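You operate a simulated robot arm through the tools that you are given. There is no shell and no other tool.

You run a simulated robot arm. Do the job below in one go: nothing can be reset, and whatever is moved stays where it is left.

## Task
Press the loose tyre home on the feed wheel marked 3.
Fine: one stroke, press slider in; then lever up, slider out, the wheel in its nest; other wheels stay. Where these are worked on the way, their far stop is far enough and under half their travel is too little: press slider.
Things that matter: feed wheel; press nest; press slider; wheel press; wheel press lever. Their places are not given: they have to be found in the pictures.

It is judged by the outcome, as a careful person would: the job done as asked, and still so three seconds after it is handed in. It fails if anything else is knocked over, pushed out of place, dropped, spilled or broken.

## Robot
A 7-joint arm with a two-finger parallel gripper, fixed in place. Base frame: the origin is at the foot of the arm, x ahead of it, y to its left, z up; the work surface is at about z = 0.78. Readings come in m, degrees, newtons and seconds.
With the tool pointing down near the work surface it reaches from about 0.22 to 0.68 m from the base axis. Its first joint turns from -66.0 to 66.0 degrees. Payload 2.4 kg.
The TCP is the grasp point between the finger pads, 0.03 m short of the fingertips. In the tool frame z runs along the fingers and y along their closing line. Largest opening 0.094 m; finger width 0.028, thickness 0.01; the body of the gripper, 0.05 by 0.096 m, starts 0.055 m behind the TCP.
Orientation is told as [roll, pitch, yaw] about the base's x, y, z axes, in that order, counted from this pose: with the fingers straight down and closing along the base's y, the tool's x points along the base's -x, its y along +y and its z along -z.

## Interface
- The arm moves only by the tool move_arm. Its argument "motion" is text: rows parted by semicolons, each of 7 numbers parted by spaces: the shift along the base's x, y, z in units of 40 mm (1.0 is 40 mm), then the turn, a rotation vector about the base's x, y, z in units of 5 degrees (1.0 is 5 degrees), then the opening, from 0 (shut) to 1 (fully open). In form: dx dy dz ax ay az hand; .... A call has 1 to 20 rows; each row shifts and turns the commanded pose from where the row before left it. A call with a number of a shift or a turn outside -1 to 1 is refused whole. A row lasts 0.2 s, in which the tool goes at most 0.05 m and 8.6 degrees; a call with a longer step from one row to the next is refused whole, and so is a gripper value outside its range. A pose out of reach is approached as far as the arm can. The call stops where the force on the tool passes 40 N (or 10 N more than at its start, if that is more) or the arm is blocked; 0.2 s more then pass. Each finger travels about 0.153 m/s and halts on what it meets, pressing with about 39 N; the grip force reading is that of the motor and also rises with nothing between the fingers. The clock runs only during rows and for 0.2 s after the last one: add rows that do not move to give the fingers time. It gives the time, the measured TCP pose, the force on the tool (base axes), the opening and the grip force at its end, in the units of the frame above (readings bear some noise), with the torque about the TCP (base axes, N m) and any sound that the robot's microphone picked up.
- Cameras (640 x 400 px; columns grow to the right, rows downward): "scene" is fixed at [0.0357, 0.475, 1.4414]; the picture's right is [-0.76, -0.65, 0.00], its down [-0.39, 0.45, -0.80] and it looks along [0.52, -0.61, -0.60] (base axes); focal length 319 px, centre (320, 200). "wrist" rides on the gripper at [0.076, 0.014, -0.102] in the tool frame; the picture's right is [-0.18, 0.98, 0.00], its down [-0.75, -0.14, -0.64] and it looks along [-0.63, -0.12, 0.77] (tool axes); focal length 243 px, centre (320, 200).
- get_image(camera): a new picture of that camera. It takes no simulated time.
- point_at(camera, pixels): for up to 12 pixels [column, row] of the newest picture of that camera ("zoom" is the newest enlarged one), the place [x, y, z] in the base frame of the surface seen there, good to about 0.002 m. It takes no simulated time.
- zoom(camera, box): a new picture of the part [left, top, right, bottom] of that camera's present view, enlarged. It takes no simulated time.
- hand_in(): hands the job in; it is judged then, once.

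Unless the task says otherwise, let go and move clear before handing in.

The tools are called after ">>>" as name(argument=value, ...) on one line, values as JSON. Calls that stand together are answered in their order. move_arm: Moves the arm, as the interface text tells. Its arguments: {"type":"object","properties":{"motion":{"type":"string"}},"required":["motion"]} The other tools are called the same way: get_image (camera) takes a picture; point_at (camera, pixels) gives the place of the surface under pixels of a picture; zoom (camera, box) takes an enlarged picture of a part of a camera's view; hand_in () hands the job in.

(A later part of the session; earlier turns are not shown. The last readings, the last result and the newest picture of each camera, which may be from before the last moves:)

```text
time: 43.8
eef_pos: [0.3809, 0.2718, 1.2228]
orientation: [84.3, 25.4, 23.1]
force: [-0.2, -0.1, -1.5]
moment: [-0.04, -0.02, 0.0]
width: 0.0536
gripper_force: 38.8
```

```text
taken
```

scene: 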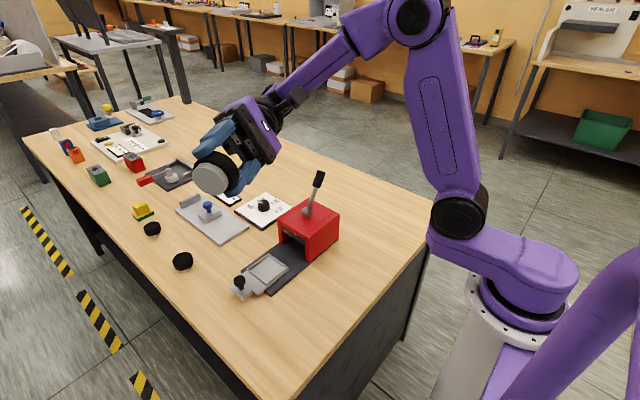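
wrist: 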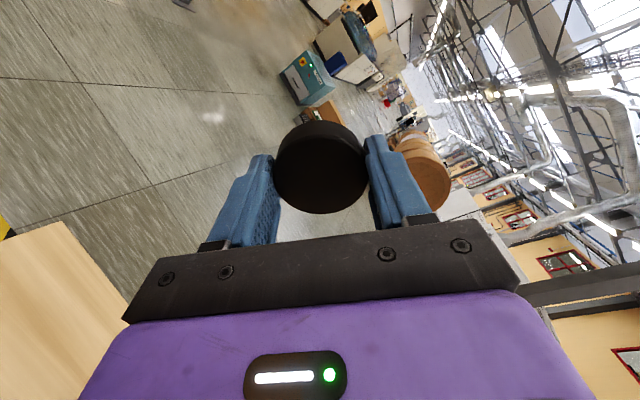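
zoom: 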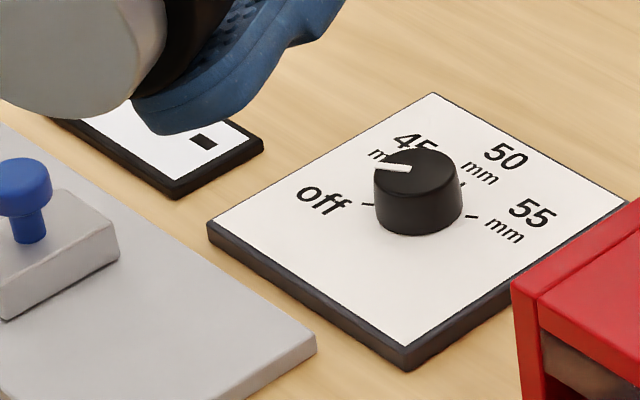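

Still no mark; the only unseen sector of this wheel is its original +x/+y side. I'll spin the wheel 90° about the tool axis so that sector faces the scene camera.

>>> move_arm(motion="0 0 0 0.43 -0.9 0.08 0.4; 0 0 0 0.43 -0.9 0.08 0.4; 0 0 0 0.43 -0.9 0.08 0.4; 0 0 0 0.43 -0.9 0.08 0.4; 0 0 0 0.43 -0.9 0.08 0.4; 0 0 0 0.43 -0.9 0.08 0.4; 0 0 0 0.43 -0.9 0.08 0.4; 0 0 0 0.43 -0.9 0.08 0.4; 0 0 0 0.43 -0.9 0.08 0.4; 0 0 0 0.43 -0.9 0.08 0.4; 0 0 0 0.43 -0.9 0.08 0.4; 0 0 0 0.43 -0.9 0.08 0.4; 0 0 0 0.43 -0.9 0.08 0.4; 0 0 0 0.43 -0.9 0.08 0.4; 0 0 0 0.43 -0.9 0.08 0.4; 0 0 0 0.43 -0.9 0.08 0.4; 0 0 0 0.43 -0.9 0.08 0.4; 0 0 0 0.43 -0.9 0.08 0.4; 0 0 0 0 0 0 0.4")

>>> get_image(camera="scene")

>>> zoom(camera="scene", box=[180, 130, 280, 210])

```text
time: 47.8
eef_pos: [0.38, 0.274, 1.2227]
orientation: [79.5, -64.3, 34.5]
force: [-0.2, -0.1, -1.3]
moment: [-0.04, -0.05, 0.01]
width: 0.0536
gripper_force: 39.1
```

```text
taken
```

scene: 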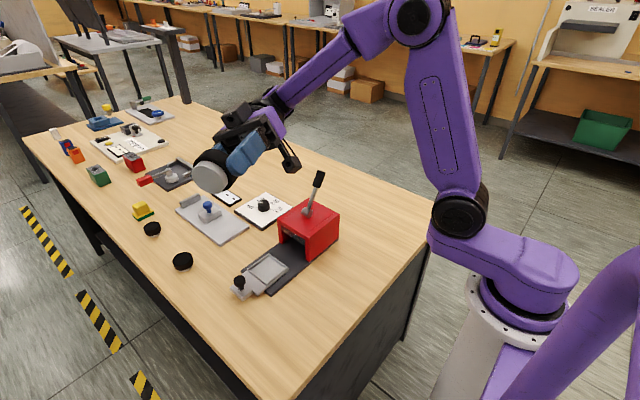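

```text
5.00 times, centred on (230, 170) of scene
```

zoom: 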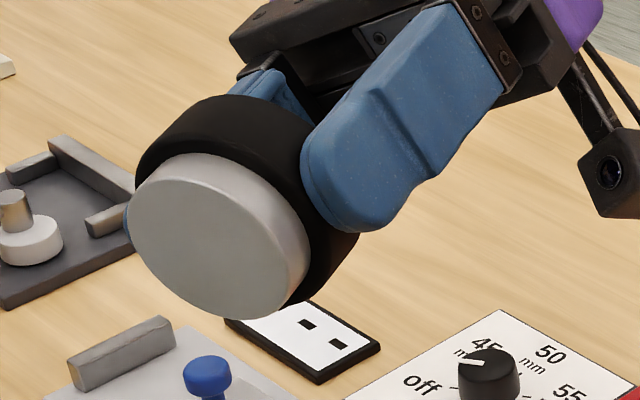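

Still plain all round the hub. I'll check the top face of the held wheel closely with the wrist camera, and the card, now partly visible at (226,198).

>>> zoom(camera="wrist", box=[260, 110, 380, 220])

>>> zoom(camera="scene", box=[205, 185, 245, 215])

>>> zoom(camera="scene", box=[85, 115, 185, 185])

>>> zoom(camera="scene", box=[20, 90, 120, 190])

```text
3.64 times, centred on (320, 165) of wrist
```

zoom: 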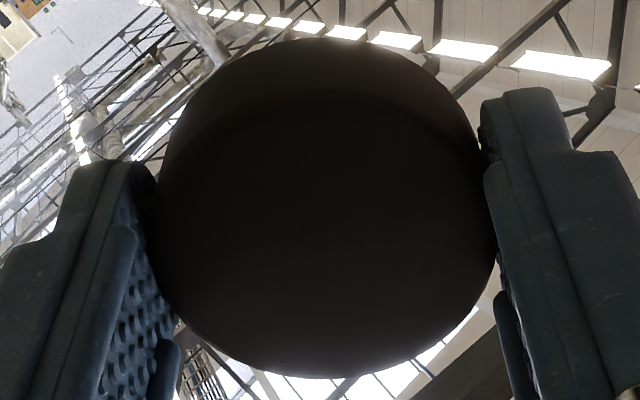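

```text
13.33 times, centred on (225, 200) of scene
```

zoom: 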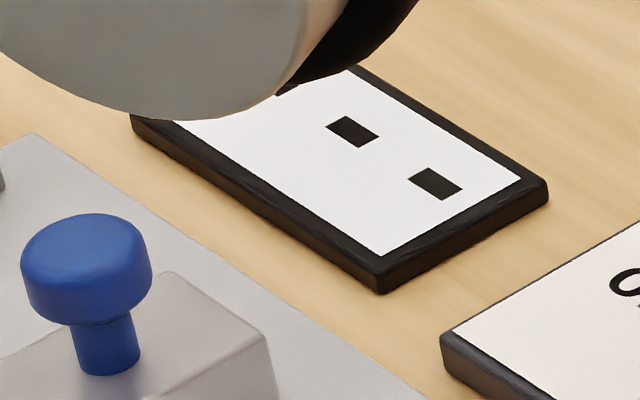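

```text
5.71 times, centred on (135, 150) of scene
```

zoom: 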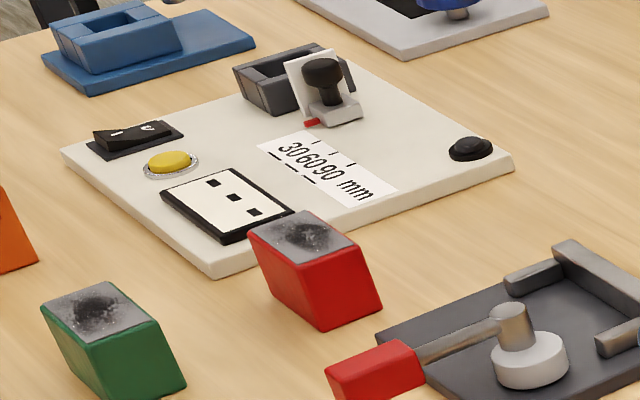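

```text
4.00 times, centred on (70, 140) of scene
```

zoom: 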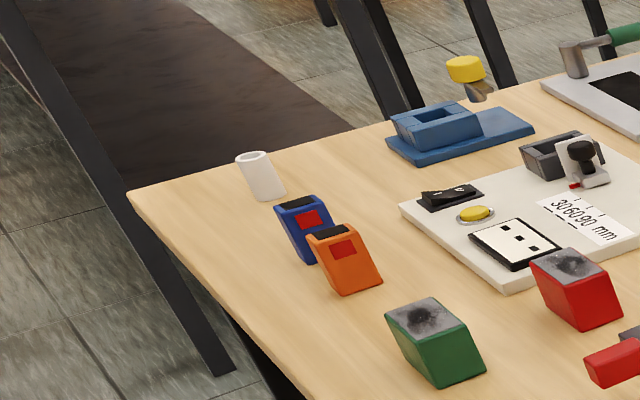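

The cards are just displays showing dashes; nothing there identifies the wheels. I'll look at extreme zoom at the tops of the remaining wheels to see any faint number.

>>> zoom(camera="scene", box=[174, 252, 193, 264])

>>> zoom(camera="scene", box=[144, 220, 162, 231])

>>> zoom(camera="scene", box=[180, 262, 220, 290])

>>> zoom(camera="scene", box=[262, 160, 352, 270])

```text
16.00 times, centred on (184, 258) of scene
```

zoom: 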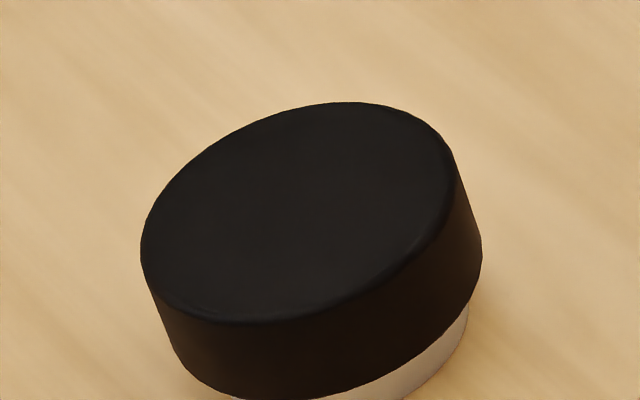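

```text
16.00 times, centred on (153, 226) of scene
```

zoom: 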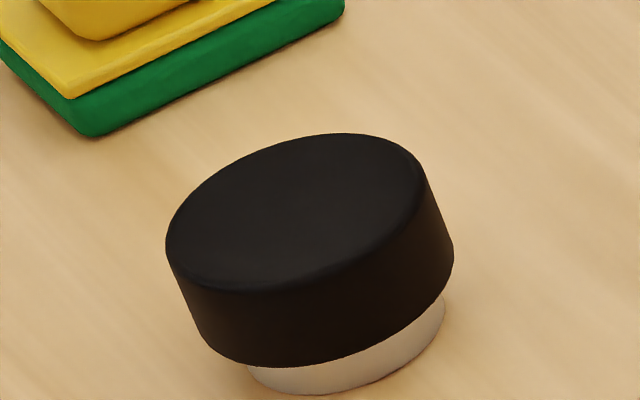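

```text
14.29 times, centred on (200, 276) of scene
```

zoom: 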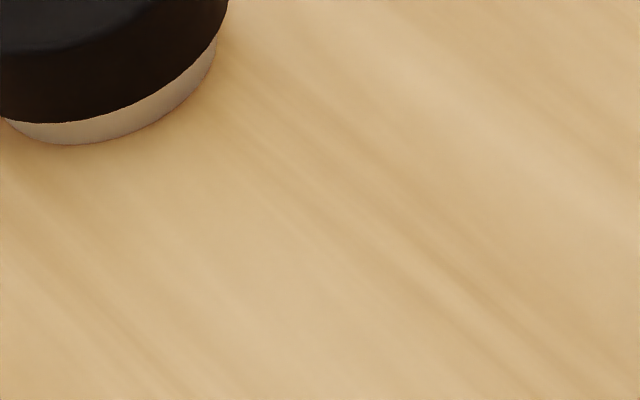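

```text
3.64 times, centred on (307, 215) of scene
```

zoom: 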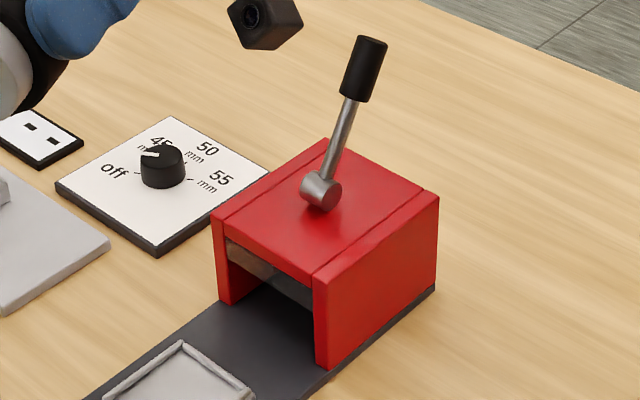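

No number is visible on any wheel face, side or underside; this near wheel is the only one within the arm's reach, so I take it as the job wheel. I'll undo the spin and tilt, then measure the nest.

>>> move_arm(motion="0 0 0 -0.43 0.9 -0.08 0.4; 0 0 0 -0.43 0.9 -0.08 0.4; 0 0 0 -0.43 0.9 -0.08 0.4; 0 0 0 -0.43 0.9 -0.08 0.4; 0 0 0 -0.43 0.9 -0.08 0.4; 0 0 0 -0.43 0.9 -0.08 0.4; 0 0 0 -0.43 0.9 -0.08 0.4; 0 0 0 -0.43 0.9 -0.08 0.4; 0 0 0 -0.43 0.9 -0.08 0.4; 0 0 0 -0.43 0.9 -0.08 0.4; 0 0 0 -0.43 0.9 -0.08 0.4; 0 0 0 -0.43 0.9 -0.08 0.4; 0 0 0 -0.43 0.9 -0.08 0.4; 0 0 0 -0.43 0.9 -0.08 0.4; 0 0 0 -0.43 0.9 -0.08 0.4; 0 0 0 -0.43 0.9 -0.08 0.4; 0 0 0 -0.43 0.9 -0.08 0.4; 0 0 0 -0.43 0.9 -0.08 0.4; 0 0 0 0 0 0 0.4")

>>> move_arm(motion="0 0 0 -0.9 -0.43 0 0.4; 0 0 0 -0.9 -0.43 0 0.4; 0 0 0 -0.9 -0.43 0 0.4; 0 0 0 -0.9 -0.43 0 0.4; 0 0 0 -0.9 -0.43 0 0.4; 0 0 0 -0.9 -0.43 0 0.4; 0 0 0 -0.9 -0.43 0 0.4; 0 0 0 -0.9 -0.43 0 0.4; 0 0 0 -0.9 -0.43 0 0.4; 0 0 0 -0.9 -0.43 0 0.4; 0 0 0 -0.9 -0.43 0 0.4; 0 0 0 -0.9 -0.43 0 0.4; 0 0 0 -0.9 -0.43 0 0.4; 0 0 0 -0.9 -0.43 0 0.4; 0 0 0 -0.9 -0.43 0 0.4; 0 0 0 -0.9 -0.43 0 0.4; 0 0 0 -0.9 -0.43 0 0.4; 0 0 0 0 0 0 0.4")

>>> get_image(camera="wrist")

>>> get_image(camera="scene")

```text
time: 51.8
eef_pos: [0.3797, 0.2733, 1.2234]
orientation: [84.2, 25.5, 23.0]
force: [0.2, 0.6, -1.8]
moment: [-0.04, 0.0, 0.0]
width: 0.0536
gripper_force: 39.0
```

```text
time: 55.6
eef_pos: [0.3813, 0.2733, 1.2239]
orientation: [-0.2, -0.1, 0.1]
force: [0.0, -0.4, -0.9]
moment: [-0.01, 0.01, 0.01]
width: 0.0534
gripper_force: 38.8
```

```text
taken
```

wrist: 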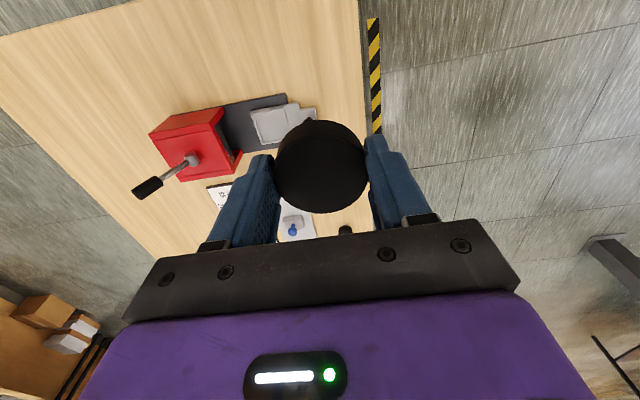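

```text
taken
```

scene: 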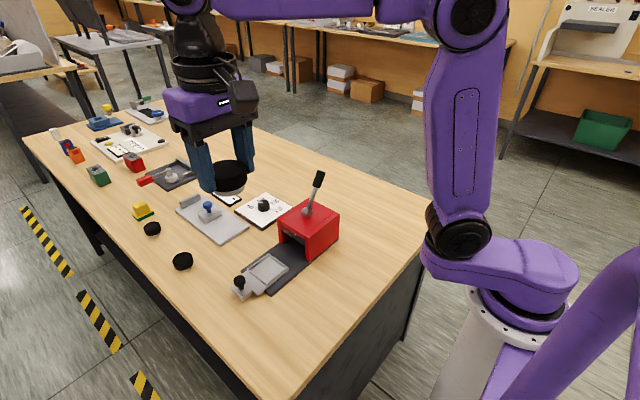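

The wheel is upright again in the hand. I'll zoom on the nest in the scene view and measure its rails and plate.

>>> zoom(camera="scene", box=[230, 240, 310, 300])

>>> point_at(camera="zoom", pixels=[[313, 96], [176, 198], [296, 292], [434, 182], [315, 130], [220, 200], [295, 262], [395, 180], [300, 190], [117, 262], [215, 300], [380, 290]])

>>> point_at(camera="zoom", pixels=[[245, 147], [373, 140], [240, 245], [365, 237], [120, 318], [130, 345], [60, 320], [235, 355], [460, 120], [330, 360], [128, 212], [117, 275]])

```text
6.67 times, centred on (270, 270) of scene
```

zoom: 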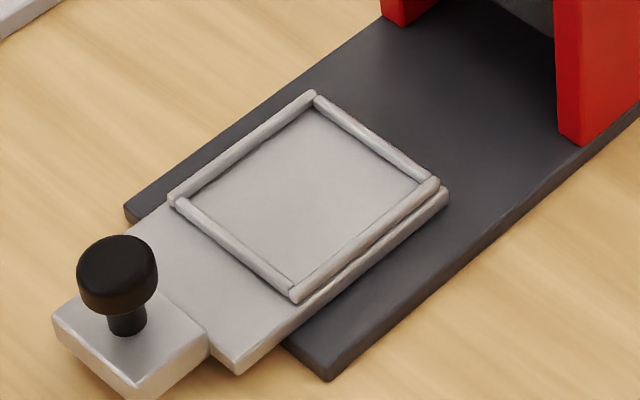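

```text
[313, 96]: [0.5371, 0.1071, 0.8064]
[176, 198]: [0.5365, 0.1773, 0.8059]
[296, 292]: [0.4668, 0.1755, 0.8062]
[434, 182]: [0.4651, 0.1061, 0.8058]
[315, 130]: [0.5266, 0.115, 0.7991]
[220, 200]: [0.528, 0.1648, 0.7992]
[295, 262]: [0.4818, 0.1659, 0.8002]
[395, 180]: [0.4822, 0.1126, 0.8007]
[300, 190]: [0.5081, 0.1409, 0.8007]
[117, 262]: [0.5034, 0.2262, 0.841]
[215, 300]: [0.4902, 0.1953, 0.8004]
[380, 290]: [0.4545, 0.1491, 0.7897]
```

```text
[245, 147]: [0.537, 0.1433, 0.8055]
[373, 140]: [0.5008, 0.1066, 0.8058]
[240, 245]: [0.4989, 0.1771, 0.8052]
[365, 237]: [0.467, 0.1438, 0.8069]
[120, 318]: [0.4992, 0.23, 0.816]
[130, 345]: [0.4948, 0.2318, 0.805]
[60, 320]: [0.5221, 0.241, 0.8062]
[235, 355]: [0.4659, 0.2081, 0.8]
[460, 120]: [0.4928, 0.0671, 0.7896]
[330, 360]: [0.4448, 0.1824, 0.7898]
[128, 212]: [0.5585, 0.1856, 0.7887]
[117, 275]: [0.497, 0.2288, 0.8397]
```

The nest's rails are centred on x ≈ 0.5015, y ≈ 0.1415; plate at z ≈ 0.800, rail tops 0.806, interior ≈ 64 mm. I'll bring the held wheel over the nest centre.

>>> move_arm(motion="0.298 -0.33 -0.68 0 0 0 0.4; 0.298 -0.33 -0.68 0 0 0 0.4; 0.298 -0.33 -0.68 0 0 0 0.4; 0.298 -0.33 -0.68 0 0 0 0.4; 0.298 -0.33 -0.68 0 0 0 0.4; 0.298 -0.33 -0.68 0 0 0 0.4; 0.298 -0.33 -0.68 0 0 0 0.4; 0.298 -0.33 -0.68 0 0 0 0.4; 0.298 -0.33 -0.68 0 0 0 0.4; 0.298 -0.33 -0.68 0 0 0 0.4; 0 0 0 0 0 0 0.4; 0 0 0 0 0 0 0.4")

>>> get_image(camera="wrist")

>>> get_image(camera="scene")

```text
time: 58.2
eef_pos: [0.4986, 0.1391, 0.9519]
orientation: [0.1, 0.0, -0.1]
force: [-0.3, 0.3, -1.5]
moment: [0.01, -0.01, 0.0]
width: 0.0535
gripper_force: 39.3
```

```text
taken
```

wrist: 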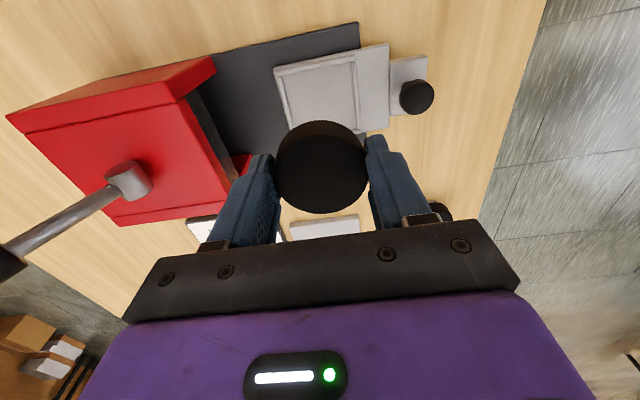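

```text
taken
```

scene: 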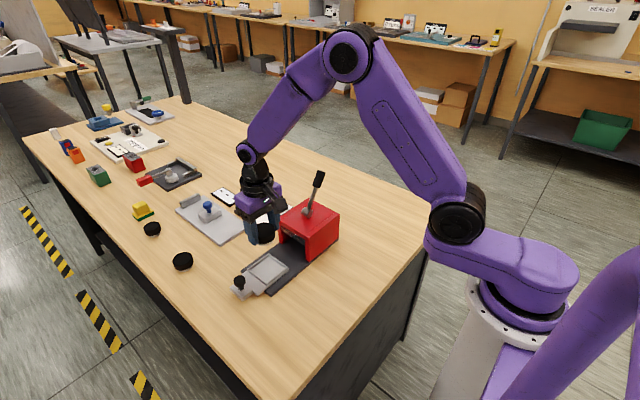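

I'll descend to just above the nest and check alignment in the pictures.

>>> move_arm(motion="0 0 -0.5 0 0 0 0.4; 0 0 -0.5 0 0 0 0.4; 0 0 -0.5 0 0 0 0.4; 0 0 -0.5 0 0 0 0.4; 0 0 0 0 0 0 0.4; 0 0 0 0 0 0 0.4")

>>> get_image(camera="wrist")

>>> zoom(camera="scene", box=[220, 220, 320, 300])

>>> zoom(camera="wrist", box=[220, 50, 460, 230])

```text
time: 59.6
eef_pos: [0.4999, 0.1395, 0.8702]
orientation: [0.1, 0.1, 0.0]
force: [0.7, -0.2, -1.6]
moment: [0.01, 0.03, -0.04]
width: 0.0536
gripper_force: 39.0
```

```text
taken
```

wrist: 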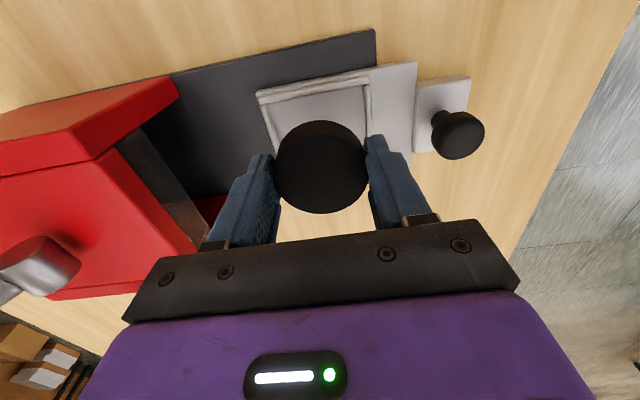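

```text
5.00 times, centred on (270, 260) of scene
```

zoom: 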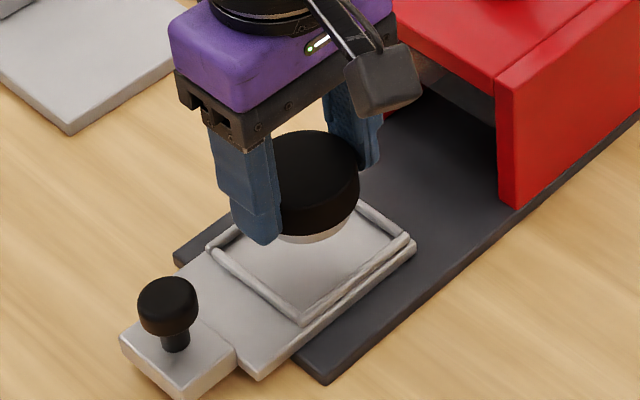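

```text
2.22 times, centred on (340, 140) of wrist
```

zoom: 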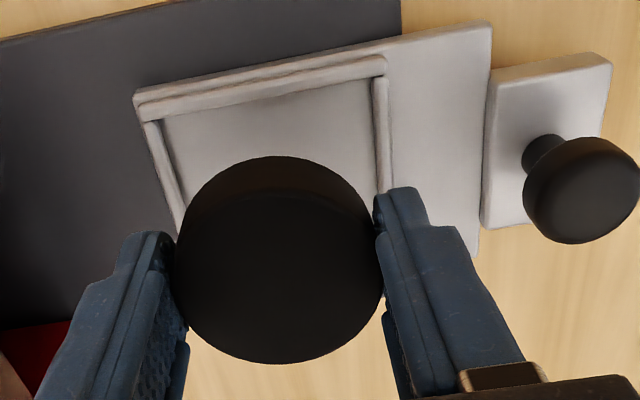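

>>> point_at(camera="wrist", pixels=[[278, 172], [364, 172], [321, 172], [321, 210], [321, 140], [310, 86], [268, 110], [368, 95], [340, 85], [458, 120]])

>>> get_image(camera="scene")

```text
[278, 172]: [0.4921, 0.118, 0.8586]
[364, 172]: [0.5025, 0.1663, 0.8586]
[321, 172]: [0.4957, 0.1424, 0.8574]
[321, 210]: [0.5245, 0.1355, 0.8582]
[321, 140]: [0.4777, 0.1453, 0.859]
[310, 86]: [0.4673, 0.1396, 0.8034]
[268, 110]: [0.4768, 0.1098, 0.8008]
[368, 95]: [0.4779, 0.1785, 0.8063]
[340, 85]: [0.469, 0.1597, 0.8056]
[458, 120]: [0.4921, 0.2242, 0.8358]
```

```text
taken
```

scene: 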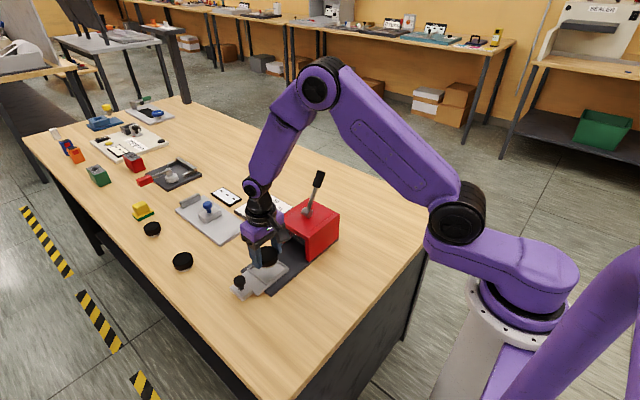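

The wheel rim is centred at about (0.5005, 0.1415), on the nest centre, with its bottom ~27 mm above the plate. I'll lower it onto the plate.

>>> move_arm(motion="0.02 0 -0.2 0 0 0 0.4; 0 0 -0.2 0 0 0 0.4; 0 0 -0.15 0 0 0 0.4; 0 0 -0.12 0 0 0 0.4; 0 0 0 0 0 0 0.4; 0 0 0 0 0 0 0.4")

>>> zoom(camera="scene", box=[220, 220, 320, 300])

>>> zoom(camera="wrist", box=[220, 50, 460, 230])

```text
time: 61.0
eef_pos: [0.5018, 0.1391, 0.8439]
orientation: [0.0, 0.0, 0.0]
force: [-0.5, 0.2, -1.5]
moment: [0.01, 0.04, -0.03]
width: 0.0536
gripper_force: 38.9
```

```text
5.00 times, centred on (270, 260) of scene
```

zoom: 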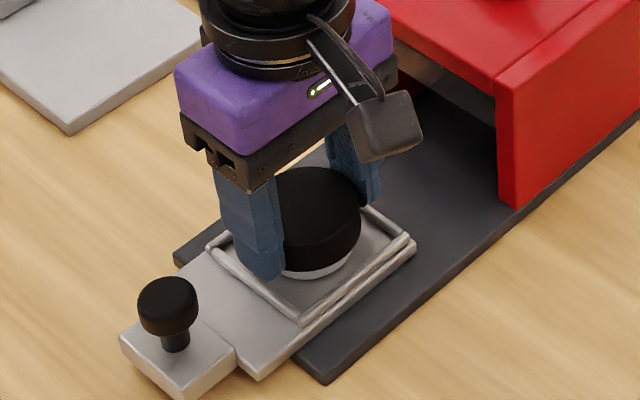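

```text
2.22 times, centred on (340, 140) of wrist
```

zoom: 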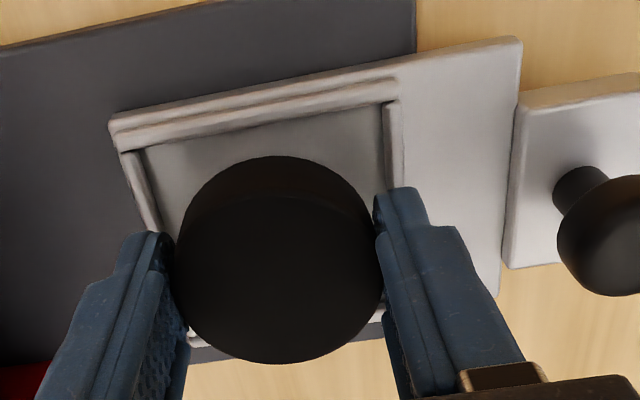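

No contact force yet (−1.5 N). I'll lower by another ~2 mm and watch the force.

>>> move_arm(motion="0 0 -0.04 0 0 0 0.4; 0 0 0 0 0 0 0.4; 0 0 0 0 0 0 0.4")

>>> zoom(camera="scene", box=[240, 235, 300, 285])

```text
time: 61.8
eef_pos: [0.4999, 0.1405, 0.8431]
orientation: [0.0, 0.0, 0.1]
force: [0.3, 0.0, -1.4]
moment: [0.01, -0.02, -0.01]
width: 0.0535
gripper_force: 39.2
```

```text
8.00 times, centred on (270, 260) of scene
```

zoom: 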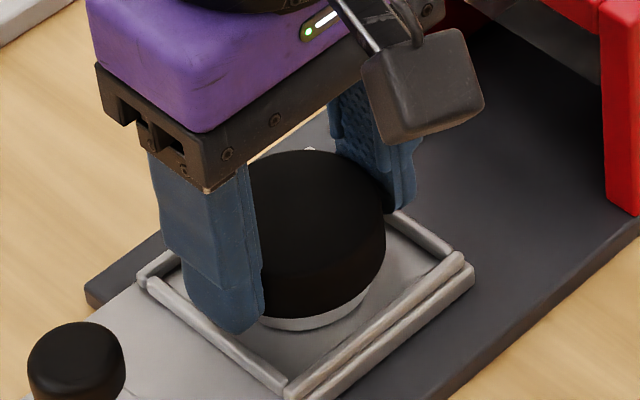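

>>> move_arm(motion="0 0 -0.03 0 0 0 0.4; 0 0 0 0 0 0 0.4; 0 0 0 0 0 0 0.4")

>>> point_at(camera="zoom", pixels=[[310, 180], [310, 323], [310, 330], [310, 345]])

```text
time: 62.6
eef_pos: [0.5012, 0.1397, 0.8421]
orientation: [0.0, 0.0, 0.0]
force: [-1.8, 1.6, 10.5]
moment: [0.15, -0.12, 0.03]
width: 0.0536
gripper_force: 39.4
```

```text
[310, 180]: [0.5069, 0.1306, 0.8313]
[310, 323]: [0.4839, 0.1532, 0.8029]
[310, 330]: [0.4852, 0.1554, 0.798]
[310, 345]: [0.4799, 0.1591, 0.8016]
```

Contact force of 10.5 N shows the wheel is resting on the plate. I'll ease off half a millimetre and open the fingers.

>>> move_arm(motion="0 0 0.015 0 0 0 0.4; 0 0 0 0 0 0 0.58; 0 0 0 0 0 0 0.7; 0 0 0 0 0 0 0.85; 0 0 0 0 0 0 1; 0 0 0 0 0 0 1; 0 0 0 0 0 0 1")

>>> zoom(camera="wrist", box=[200, 50, 460, 230])

>>> zoom(camera="scene", box=[220, 220, 320, 300])

```text
time: 64.2
eef_pos: [0.5013, 0.1398, 0.8439]
orientation: [0.0, 0.0, 0.0]
force: [0.5, -0.4, 0.4]
moment: [0.06, 0.02, 0.04]
width: 0.0942
gripper_force: 0.0
```

```text
2.22 times, centred on (330, 140) of wrist
```

zoom: 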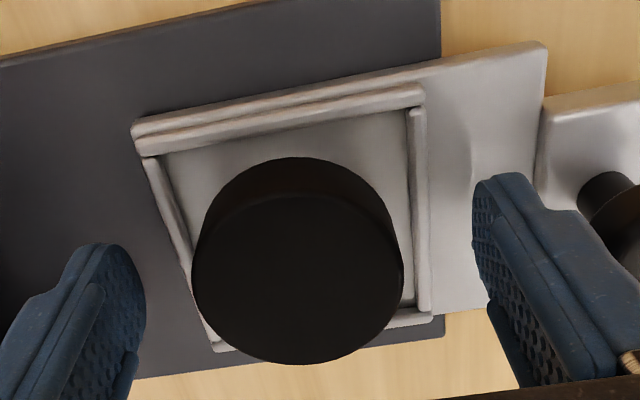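

```text
5.00 times, centred on (270, 260) of scene
```

zoom: 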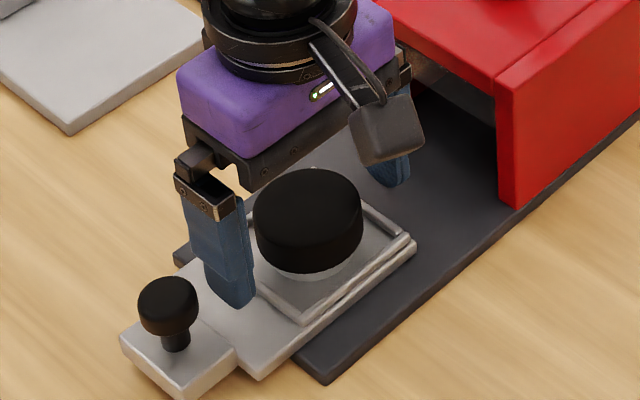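

The wheel stands in the nest, released. I'll raise the hand straight up and check the placement.

>>> move_arm(motion="0 0 0.4 0 0 0 1; 0 0 0.7 0 0 0 1; 0 0 0.8 0 0 0 1; 0 0 0.8 0 0 0 1; 0 0 0.8 0 0 0 1; 0 0 0 0 0 0 1")

>>> get_image(camera="wrist")

>>> get_image(camera="scene")

>>> zoom(camera="scene", box=[230, 230, 310, 300])

```text
time: 65.6
eef_pos: [0.5001, 0.144, 0.9816]
orientation: [0.0, 0.0, 0.0]
force: [1.4, -0.1, -0.1]
moment: [0.03, 0.01, -0.02]
width: 0.0943
gripper_force: 0.1
```

```text
taken
```

wrist: 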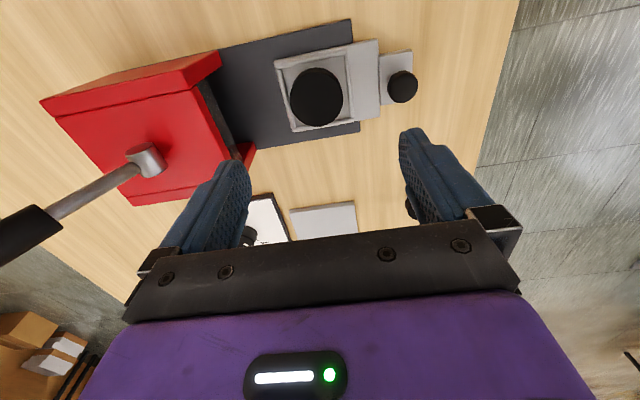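

```text
taken
```

scene: 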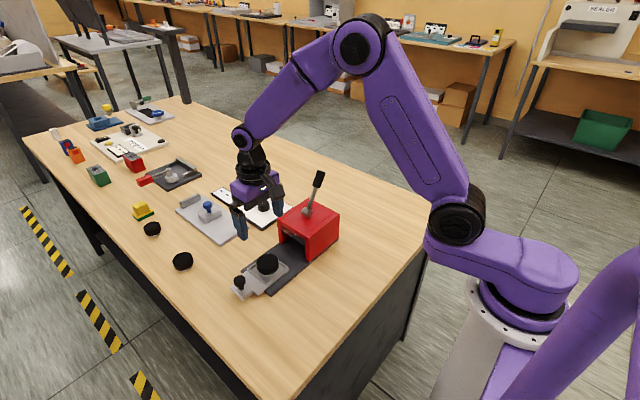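

```text
5.71 times, centred on (270, 265) of scene
```

zoom: 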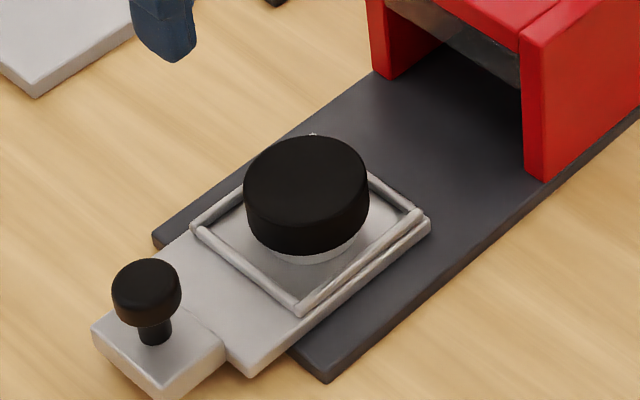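

The wheel sits inside the rails. Now I'll measure the knob, the lever and the press front before working the slider.

>>> point_at(camera="wrist", pixels=[[316, 97], [292, 97], [341, 97], [316, 73], [316, 123], [402, 87], [390, 87], [416, 87], [283, 90], [350, 70], [230, 120], [225, 75]])

>>> zoom(camera="scene", box=[270, 160, 350, 265])

```text
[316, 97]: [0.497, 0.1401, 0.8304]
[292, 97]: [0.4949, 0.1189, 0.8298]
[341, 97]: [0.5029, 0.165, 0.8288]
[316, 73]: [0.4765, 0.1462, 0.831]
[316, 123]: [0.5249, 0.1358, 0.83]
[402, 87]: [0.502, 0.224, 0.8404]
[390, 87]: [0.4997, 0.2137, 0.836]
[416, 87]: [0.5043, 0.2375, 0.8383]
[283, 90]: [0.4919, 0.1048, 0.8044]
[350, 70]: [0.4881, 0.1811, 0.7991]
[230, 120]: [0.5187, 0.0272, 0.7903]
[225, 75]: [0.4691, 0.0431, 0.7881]
```

```text
3.81 times, centred on (310, 212) of scene
```

zoom: 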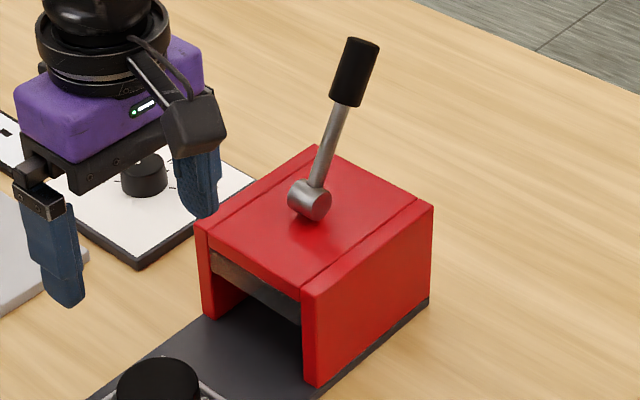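

>>> point_at(camera="zoom", pixels=[[310, 200], [325, 160], [343, 100], [353, 75], [362, 45], [206, 228], [302, 290], [316, 152], [430, 207], [255, 290], [300, 322], [305, 375]])

>>> point_at(camera="zoom", pixels=[[320, 375], [215, 310], [240, 275], [212, 250], [290, 300], [275, 265], [330, 205], [300, 195], [320, 380], [400, 250], [427, 300], [250, 330]])

```text
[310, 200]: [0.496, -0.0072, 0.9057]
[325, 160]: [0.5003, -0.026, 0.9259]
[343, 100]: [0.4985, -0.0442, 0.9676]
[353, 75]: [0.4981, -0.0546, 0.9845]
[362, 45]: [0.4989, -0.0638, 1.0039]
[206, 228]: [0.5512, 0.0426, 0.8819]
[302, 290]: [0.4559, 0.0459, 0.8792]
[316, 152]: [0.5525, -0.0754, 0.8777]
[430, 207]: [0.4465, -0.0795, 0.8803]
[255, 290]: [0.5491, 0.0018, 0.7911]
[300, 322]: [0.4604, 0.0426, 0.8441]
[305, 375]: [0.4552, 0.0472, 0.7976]
```

```text
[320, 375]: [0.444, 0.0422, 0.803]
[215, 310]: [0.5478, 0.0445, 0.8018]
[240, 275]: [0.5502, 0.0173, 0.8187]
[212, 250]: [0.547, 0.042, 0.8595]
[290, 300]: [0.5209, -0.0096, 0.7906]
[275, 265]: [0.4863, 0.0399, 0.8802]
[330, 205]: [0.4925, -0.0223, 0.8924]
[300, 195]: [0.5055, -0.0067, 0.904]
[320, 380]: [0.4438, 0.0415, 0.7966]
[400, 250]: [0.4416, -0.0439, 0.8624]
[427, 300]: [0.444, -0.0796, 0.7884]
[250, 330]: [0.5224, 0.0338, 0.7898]
```

Key places: knob centre (0.502, 0.2255, top 0.841), press x 0.444–0.556, y −0.08–0.046, top 0.88, lever hub near (0.50, −0.013, 0.90) with grip end at (0.499, −0.065, 1.005). I'll turn the hand to yaw −90 above the knob so the fingers close along x and the camera stays away from the press.

>>> move_arm(motion="0 0.12 0 0 0 -1 1; 0 0.12 0 0 0 -1 1; 0 0.12 0 0 0 -1 1; 0 0.12 0 0 0 -1 1; 0 0.12 0 0 0 -1 1; 0 0.12 0 0 0 -1 1; 0 0.12 0 0 0 -1 1; 0 0.12 0 0 0 -1 1; 0 0.12 0 0 0 -1 1; 0 0.12 0 0 0 -1 1; 0 0.12 0 0 0 -1 1; 0 0.12 0 0 0 -1 1; 0 0.12 0 0 0 -1 1; 0 0.12 0 0 0 -1 1; 0 0.12 0 0 0 -1 1; 0 0.12 0 0 0 -1 1; 0 0.12 0 0 0 -1 1; 0 0.12 0 0 0 -1 1; 0 0 0 0 0 0 1")

>>> get_image(camera="wrist")

```text
time: 69.6
eef_pos: [0.5007, 0.2294, 0.9814]
orientation: [0.1, 0.0, -90.2]
force: [0.8, 0.9, -0.2]
moment: [0.01, -0.01, 0.03]
width: 0.0938
gripper_force: 0.0
```

```text
taken
```

wrist: 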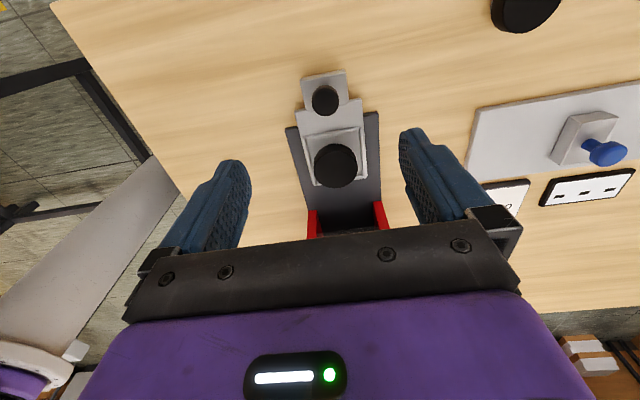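

The knob is at (325,100) between the finger lines, aligned in x. I'll descend to it with the fingers open.

>>> move_arm(motion="0.03 0 -0.5 0 0 0 1; 0 0 -0.6 0 0 0 1; 0 0 -0.6 0 0 0 1; 0 0 -0.6 0 0 0 1; 0 0 -0.6 0 0 0 1; 0 0 -0.4 0 0 0 1; 0 0 -0.18 0 0 0 1; 0 0 0 0 0 0 1")

>>> get_image(camera="wrist")

>>> zoom(camera="scene", box=[200, 220, 320, 310])

```text
time: 71.4
eef_pos: [0.4996, 0.2272, 0.8413]
orientation: [0.0, -0.1, -89.9]
force: [-0.8, -0.3, -0.2]
moment: [0.02, 0.02, -0.01]
width: 0.0941
gripper_force: 0.0
```

```text
taken
```

wrist: 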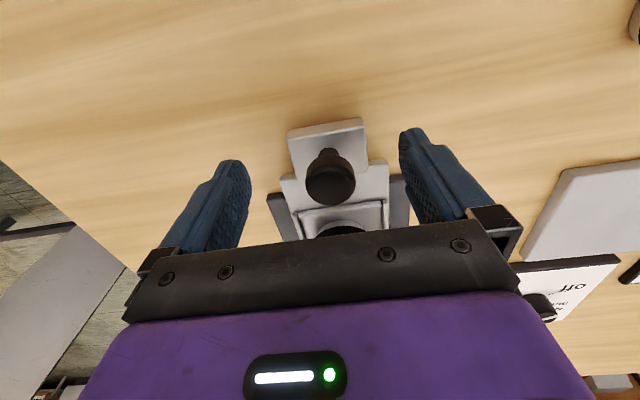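

```text
4.44 times, centred on (260, 265) of scene
```

zoom: 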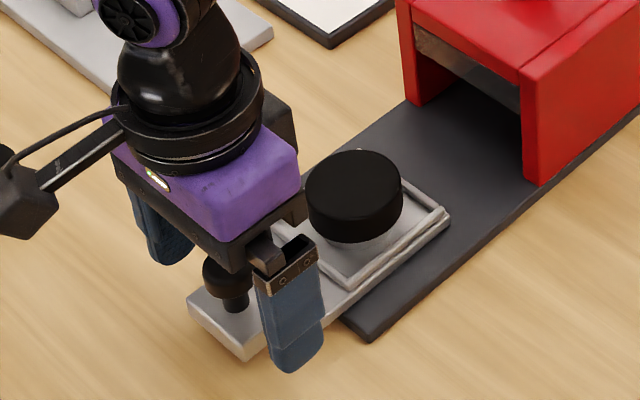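

>>> point_at(camera="wrist", pixels=[[330, 185], [308, 180], [354, 180], [330, 203], [330, 165]])

```text
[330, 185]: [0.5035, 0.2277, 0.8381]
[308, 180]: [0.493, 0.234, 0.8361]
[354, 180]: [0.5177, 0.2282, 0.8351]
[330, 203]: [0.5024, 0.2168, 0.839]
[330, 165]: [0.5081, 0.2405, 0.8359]
```

The knob centre reads about x 0.505, so I'll shift 3 mm in +x and close on it.

>>> move_arm(motion="0.08 0 0 0 0 0 1; 0 0 0 0 0 0 0.8; 0 0 0 0 0 0 0.55; 0 0 0 0 0 0 0.35; 0 0 0 0 0 0 0.2; 0 0 0 0 0 0 0.15; 0 0 0 0 0 0 0.15; 0 0 0 0 0 0 0.15")

>>> get_image(camera="wrist")

```text
time: 73.2
eef_pos: [0.5038, 0.2269, 0.8423]
orientation: [0.2, 0.1, -90.0]
force: [20.0, -1.1, -8.9]
moment: [0.23, 0.28, 0.02]
width: 0.0279
gripper_force: 45.3
```

```text
taken
```

wrist: 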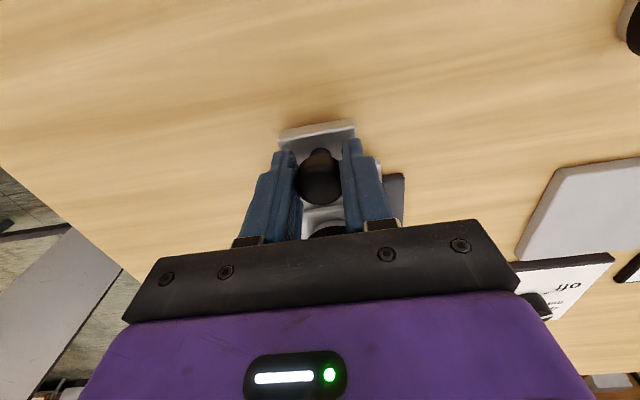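

Gripped, but a 20 N sideways force says the hand is still slightly off to −x of the knob. I'll ease +x a little.

>>> move_arm(motion="0.03 0 0 0 0 0 0.15; 0 0 0 0 0 0 0.15; 0 0 0 0 0 0 0.15")

```text
time: 74.0
eef_pos: [0.5049, 0.2272, 0.8425]
orientation: [0.1, 0.0, -90.0]
force: [15.8, -0.7, -12.6]
moment: [0.78, 0.09, -0.12]
width: 0.0276
gripper_force: 44.9
```

>>> move_arm(motion="0.04 0 -0.03 0 0 0 0.15; 0 0 0 0 0 0 0.15; 0 0 0 0 0 0 0.15")

>>> zoom(camera="wrist", box=[230, 110, 420, 240])

>>> zoom(camera="scene", box=[200, 220, 320, 310])

```text
time: 75.0
eef_pos: [0.5054, 0.2261, 0.8422]
orientation: [-0.4, -0.2, -89.8]
force: [-5.3, -2.1, 10.0]
moment: [0.09, 0.04, -0.01]
width: 0.0277
gripper_force: 45.3
stopped in row 3: the force on the tool passed its limit at 41 N (the readings are from after the stop); the commanded pose is now the measured one
```

```text
3.08 times, centred on (325, 175) of wrist
```

zoom: 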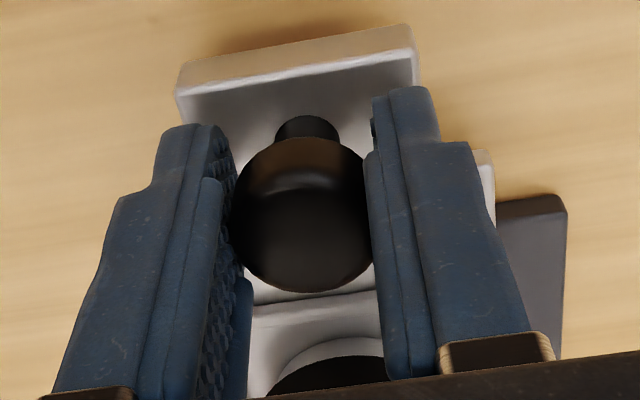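

```text
4.44 times, centred on (260, 265) of scene
```

zoom: 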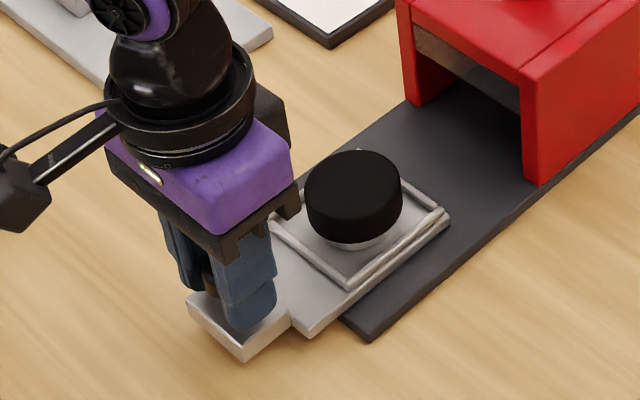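

The grip is now nearly balanced (about −5 N in x). I'll try pushing the slider in −y by small steps and watch the force.

>>> move_arm(motion="0 -0.1 0 0 0 0 0.15; 0 -0.2 0 0 0 0 0.15; 0 -0.2 0 0 0 0 0.15; 0 0 0 0 0 0 0.15")

>>> zoom(camera="scene", box=[200, 220, 320, 310])

```text
time: 76.0
eef_pos: [0.5057, 0.209, 0.844]
orientation: [-0.1, 0.0, -89.8]
force: [-14.2, 2.4, 24.1]
moment: [0.76, -0.04, 0.26]
width: 0.0281
gripper_force: 45.0
```

```text
4.44 times, centred on (260, 265) of scene
```

zoom: 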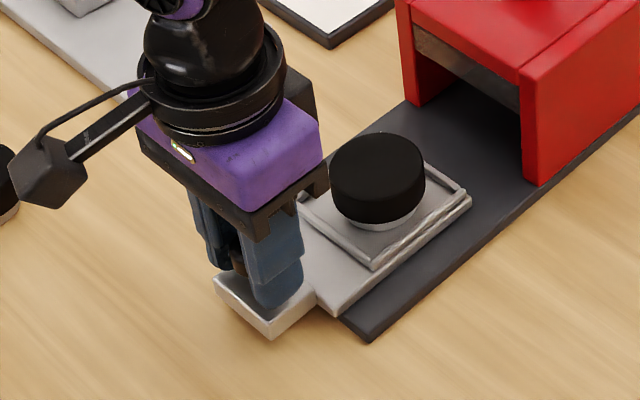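

The slider moved in with the hand (~18 mm) with only ~2 N of drag. I'll relieve the side/vertical forces slightly and continue pushing.

>>> move_arm(motion="-0.015 0 0.03 0 0 0 0.15; 0 -0.2 0 0 0 0 0.15; 0 -0.25 0 0 0 0 0.15; 0 -0.25 0 0 0 0 0.15; 0 0 0 0 0 0 0.15")

```text
time: 77.2
eef_pos: [0.5053, 0.1793, 0.8427]
orientation: [-0.3, -0.2, -89.9]
force: [-3.9, 0.3, -17.9]
moment: [0.4, -0.55, -0.09]
width: 0.0278
gripper_force: 45.1
```

>>> move_arm(motion="0 -0.1 -0.012 0 0 0 0.15; 0 -0.25 0 0 0 0 0.15; 0 -0.25 0 0 0 0 0.15; 0 -0.25 0 0 0 0 0.15; 0 -0.25 0 0 0 0 0.15; 0 0 0 0 0 0 0.15")

>>> get_image(camera="scene")

>>> zoom(camera="scene", box=[220, 180, 350, 290])

```text
time: 78.6
eef_pos: [0.5049, 0.1353, 0.842]
orientation: [-0.3, -0.2, -89.9]
force: [-7.1, 1.4, -19.9]
moment: [0.4, -0.26, 0.13]
width: 0.0276
gripper_force: 45.2
```

```text
taken
```

scene: 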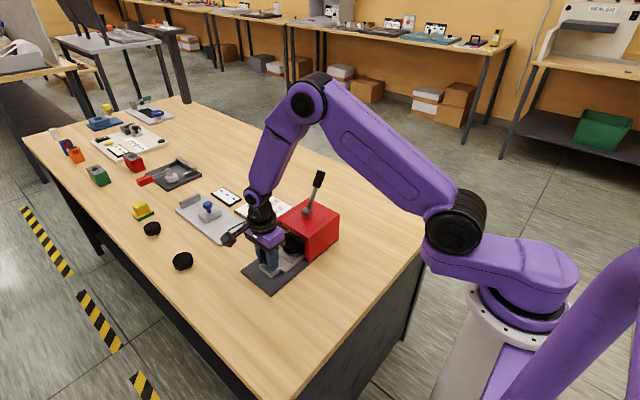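

```text
3.64 times, centred on (285, 235) of scene
```

zoom: 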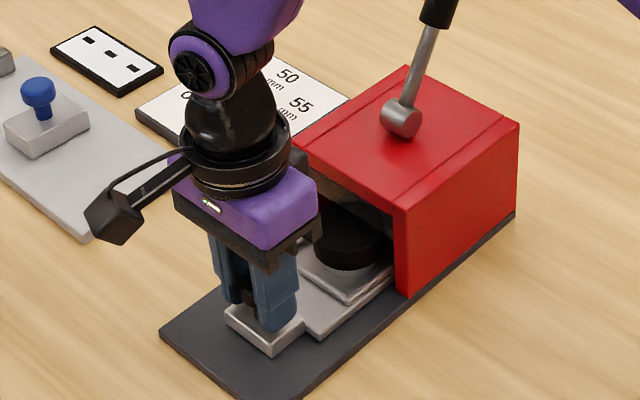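

The wheel is going into the press opening cleanly. I'll keep pushing toward the far stop.

>>> move_arm(motion="0.005 -0.2 -0.01 0 0 0 0.15; 0 -0.25 0 0 0 0 0.15; 0 -0.25 0 0 0 0 0.15; 0 -0.25 0 0 0 0 0.15; 0 -0.2 0 0 0 0 0.15; 0 0 0 0 0 0 0.15")

>>> zoom(camera="scene", box=[220, 180, 350, 290])

```text
time: 80.0
eef_pos: [0.5038, 0.0891, 0.8419]
orientation: [-0.2, -0.2, -89.9]
force: [-3.5, 1.0, -12.8]
moment: [0.25, -0.2, 0.16]
width: 0.0277
gripper_force: 45.2
```

```text
3.64 times, centred on (285, 235) of scene
```

zoom: 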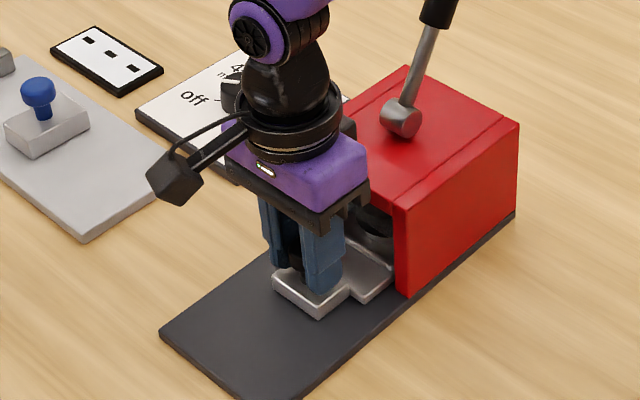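

Still free-moving (1 N drag). The knob is at y ≈ 0.089; I'll continue in smaller steps until the stop is felt.

>>> move_arm(motion="0 -0.12 0 0 0 0 0.15; 0 -0.12 0 0 0 0 0.15; 0 -0.12 0 0 0 0 0.15; 0 0 0 0 0 0 0.15")

>>> zoom(camera="scene", box=[240, 180, 340, 280])

>>> get_image(camera="wrist")

```text
time: 81.0
eef_pos: [0.505, 0.0753, 0.8419]
orientation: [0.0, -0.1, -90.0]
force: [0.2, 2.2, -11.8]
moment: [0.01, -0.3, 0.01]
width: 0.0275
gripper_force: 44.8
```

```text
4.00 times, centred on (290, 230) of scene
```

zoom: 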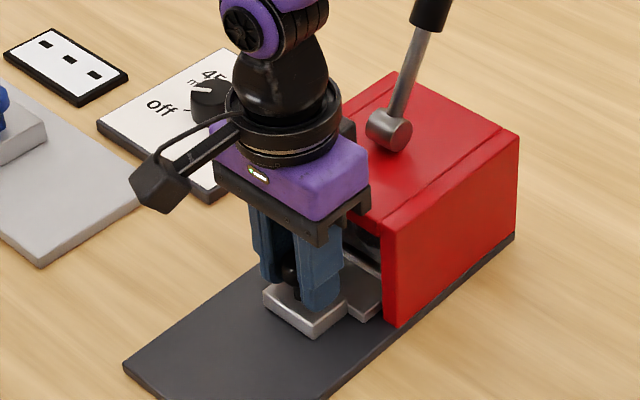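

```text
taken
```

wrist: 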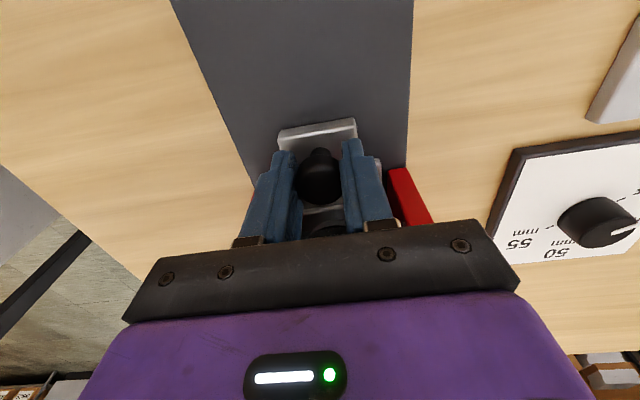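

>>> move_arm(motion="0 -0.1 0 0 0 0 0.15; 0 -0.1 0 0 0 0 0.15; 0 0 0 0 0 0 0.15")

>>> zoom(camera="scene", box=[240, 180, 340, 280])

```text
time: 81.8
eef_pos: [0.5049, 0.071, 0.8421]
orientation: [-0.1, -0.1, -89.7]
force: [-6.4, 26.4, 6.9]
moment: [0.45, 0.01, -0.02]
width: 0.0278
gripper_force: 45.4
```

```text
4.00 times, centred on (290, 230) of scene
```

zoom: 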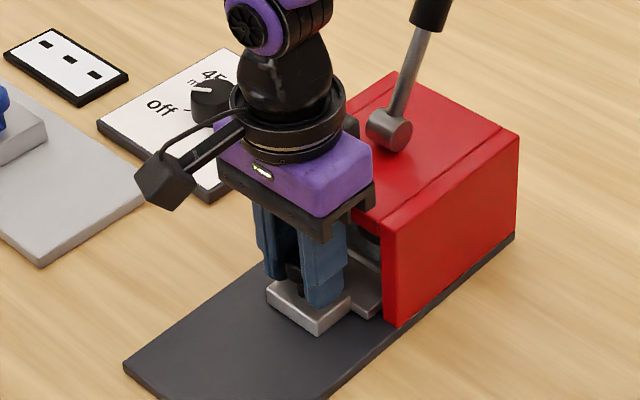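

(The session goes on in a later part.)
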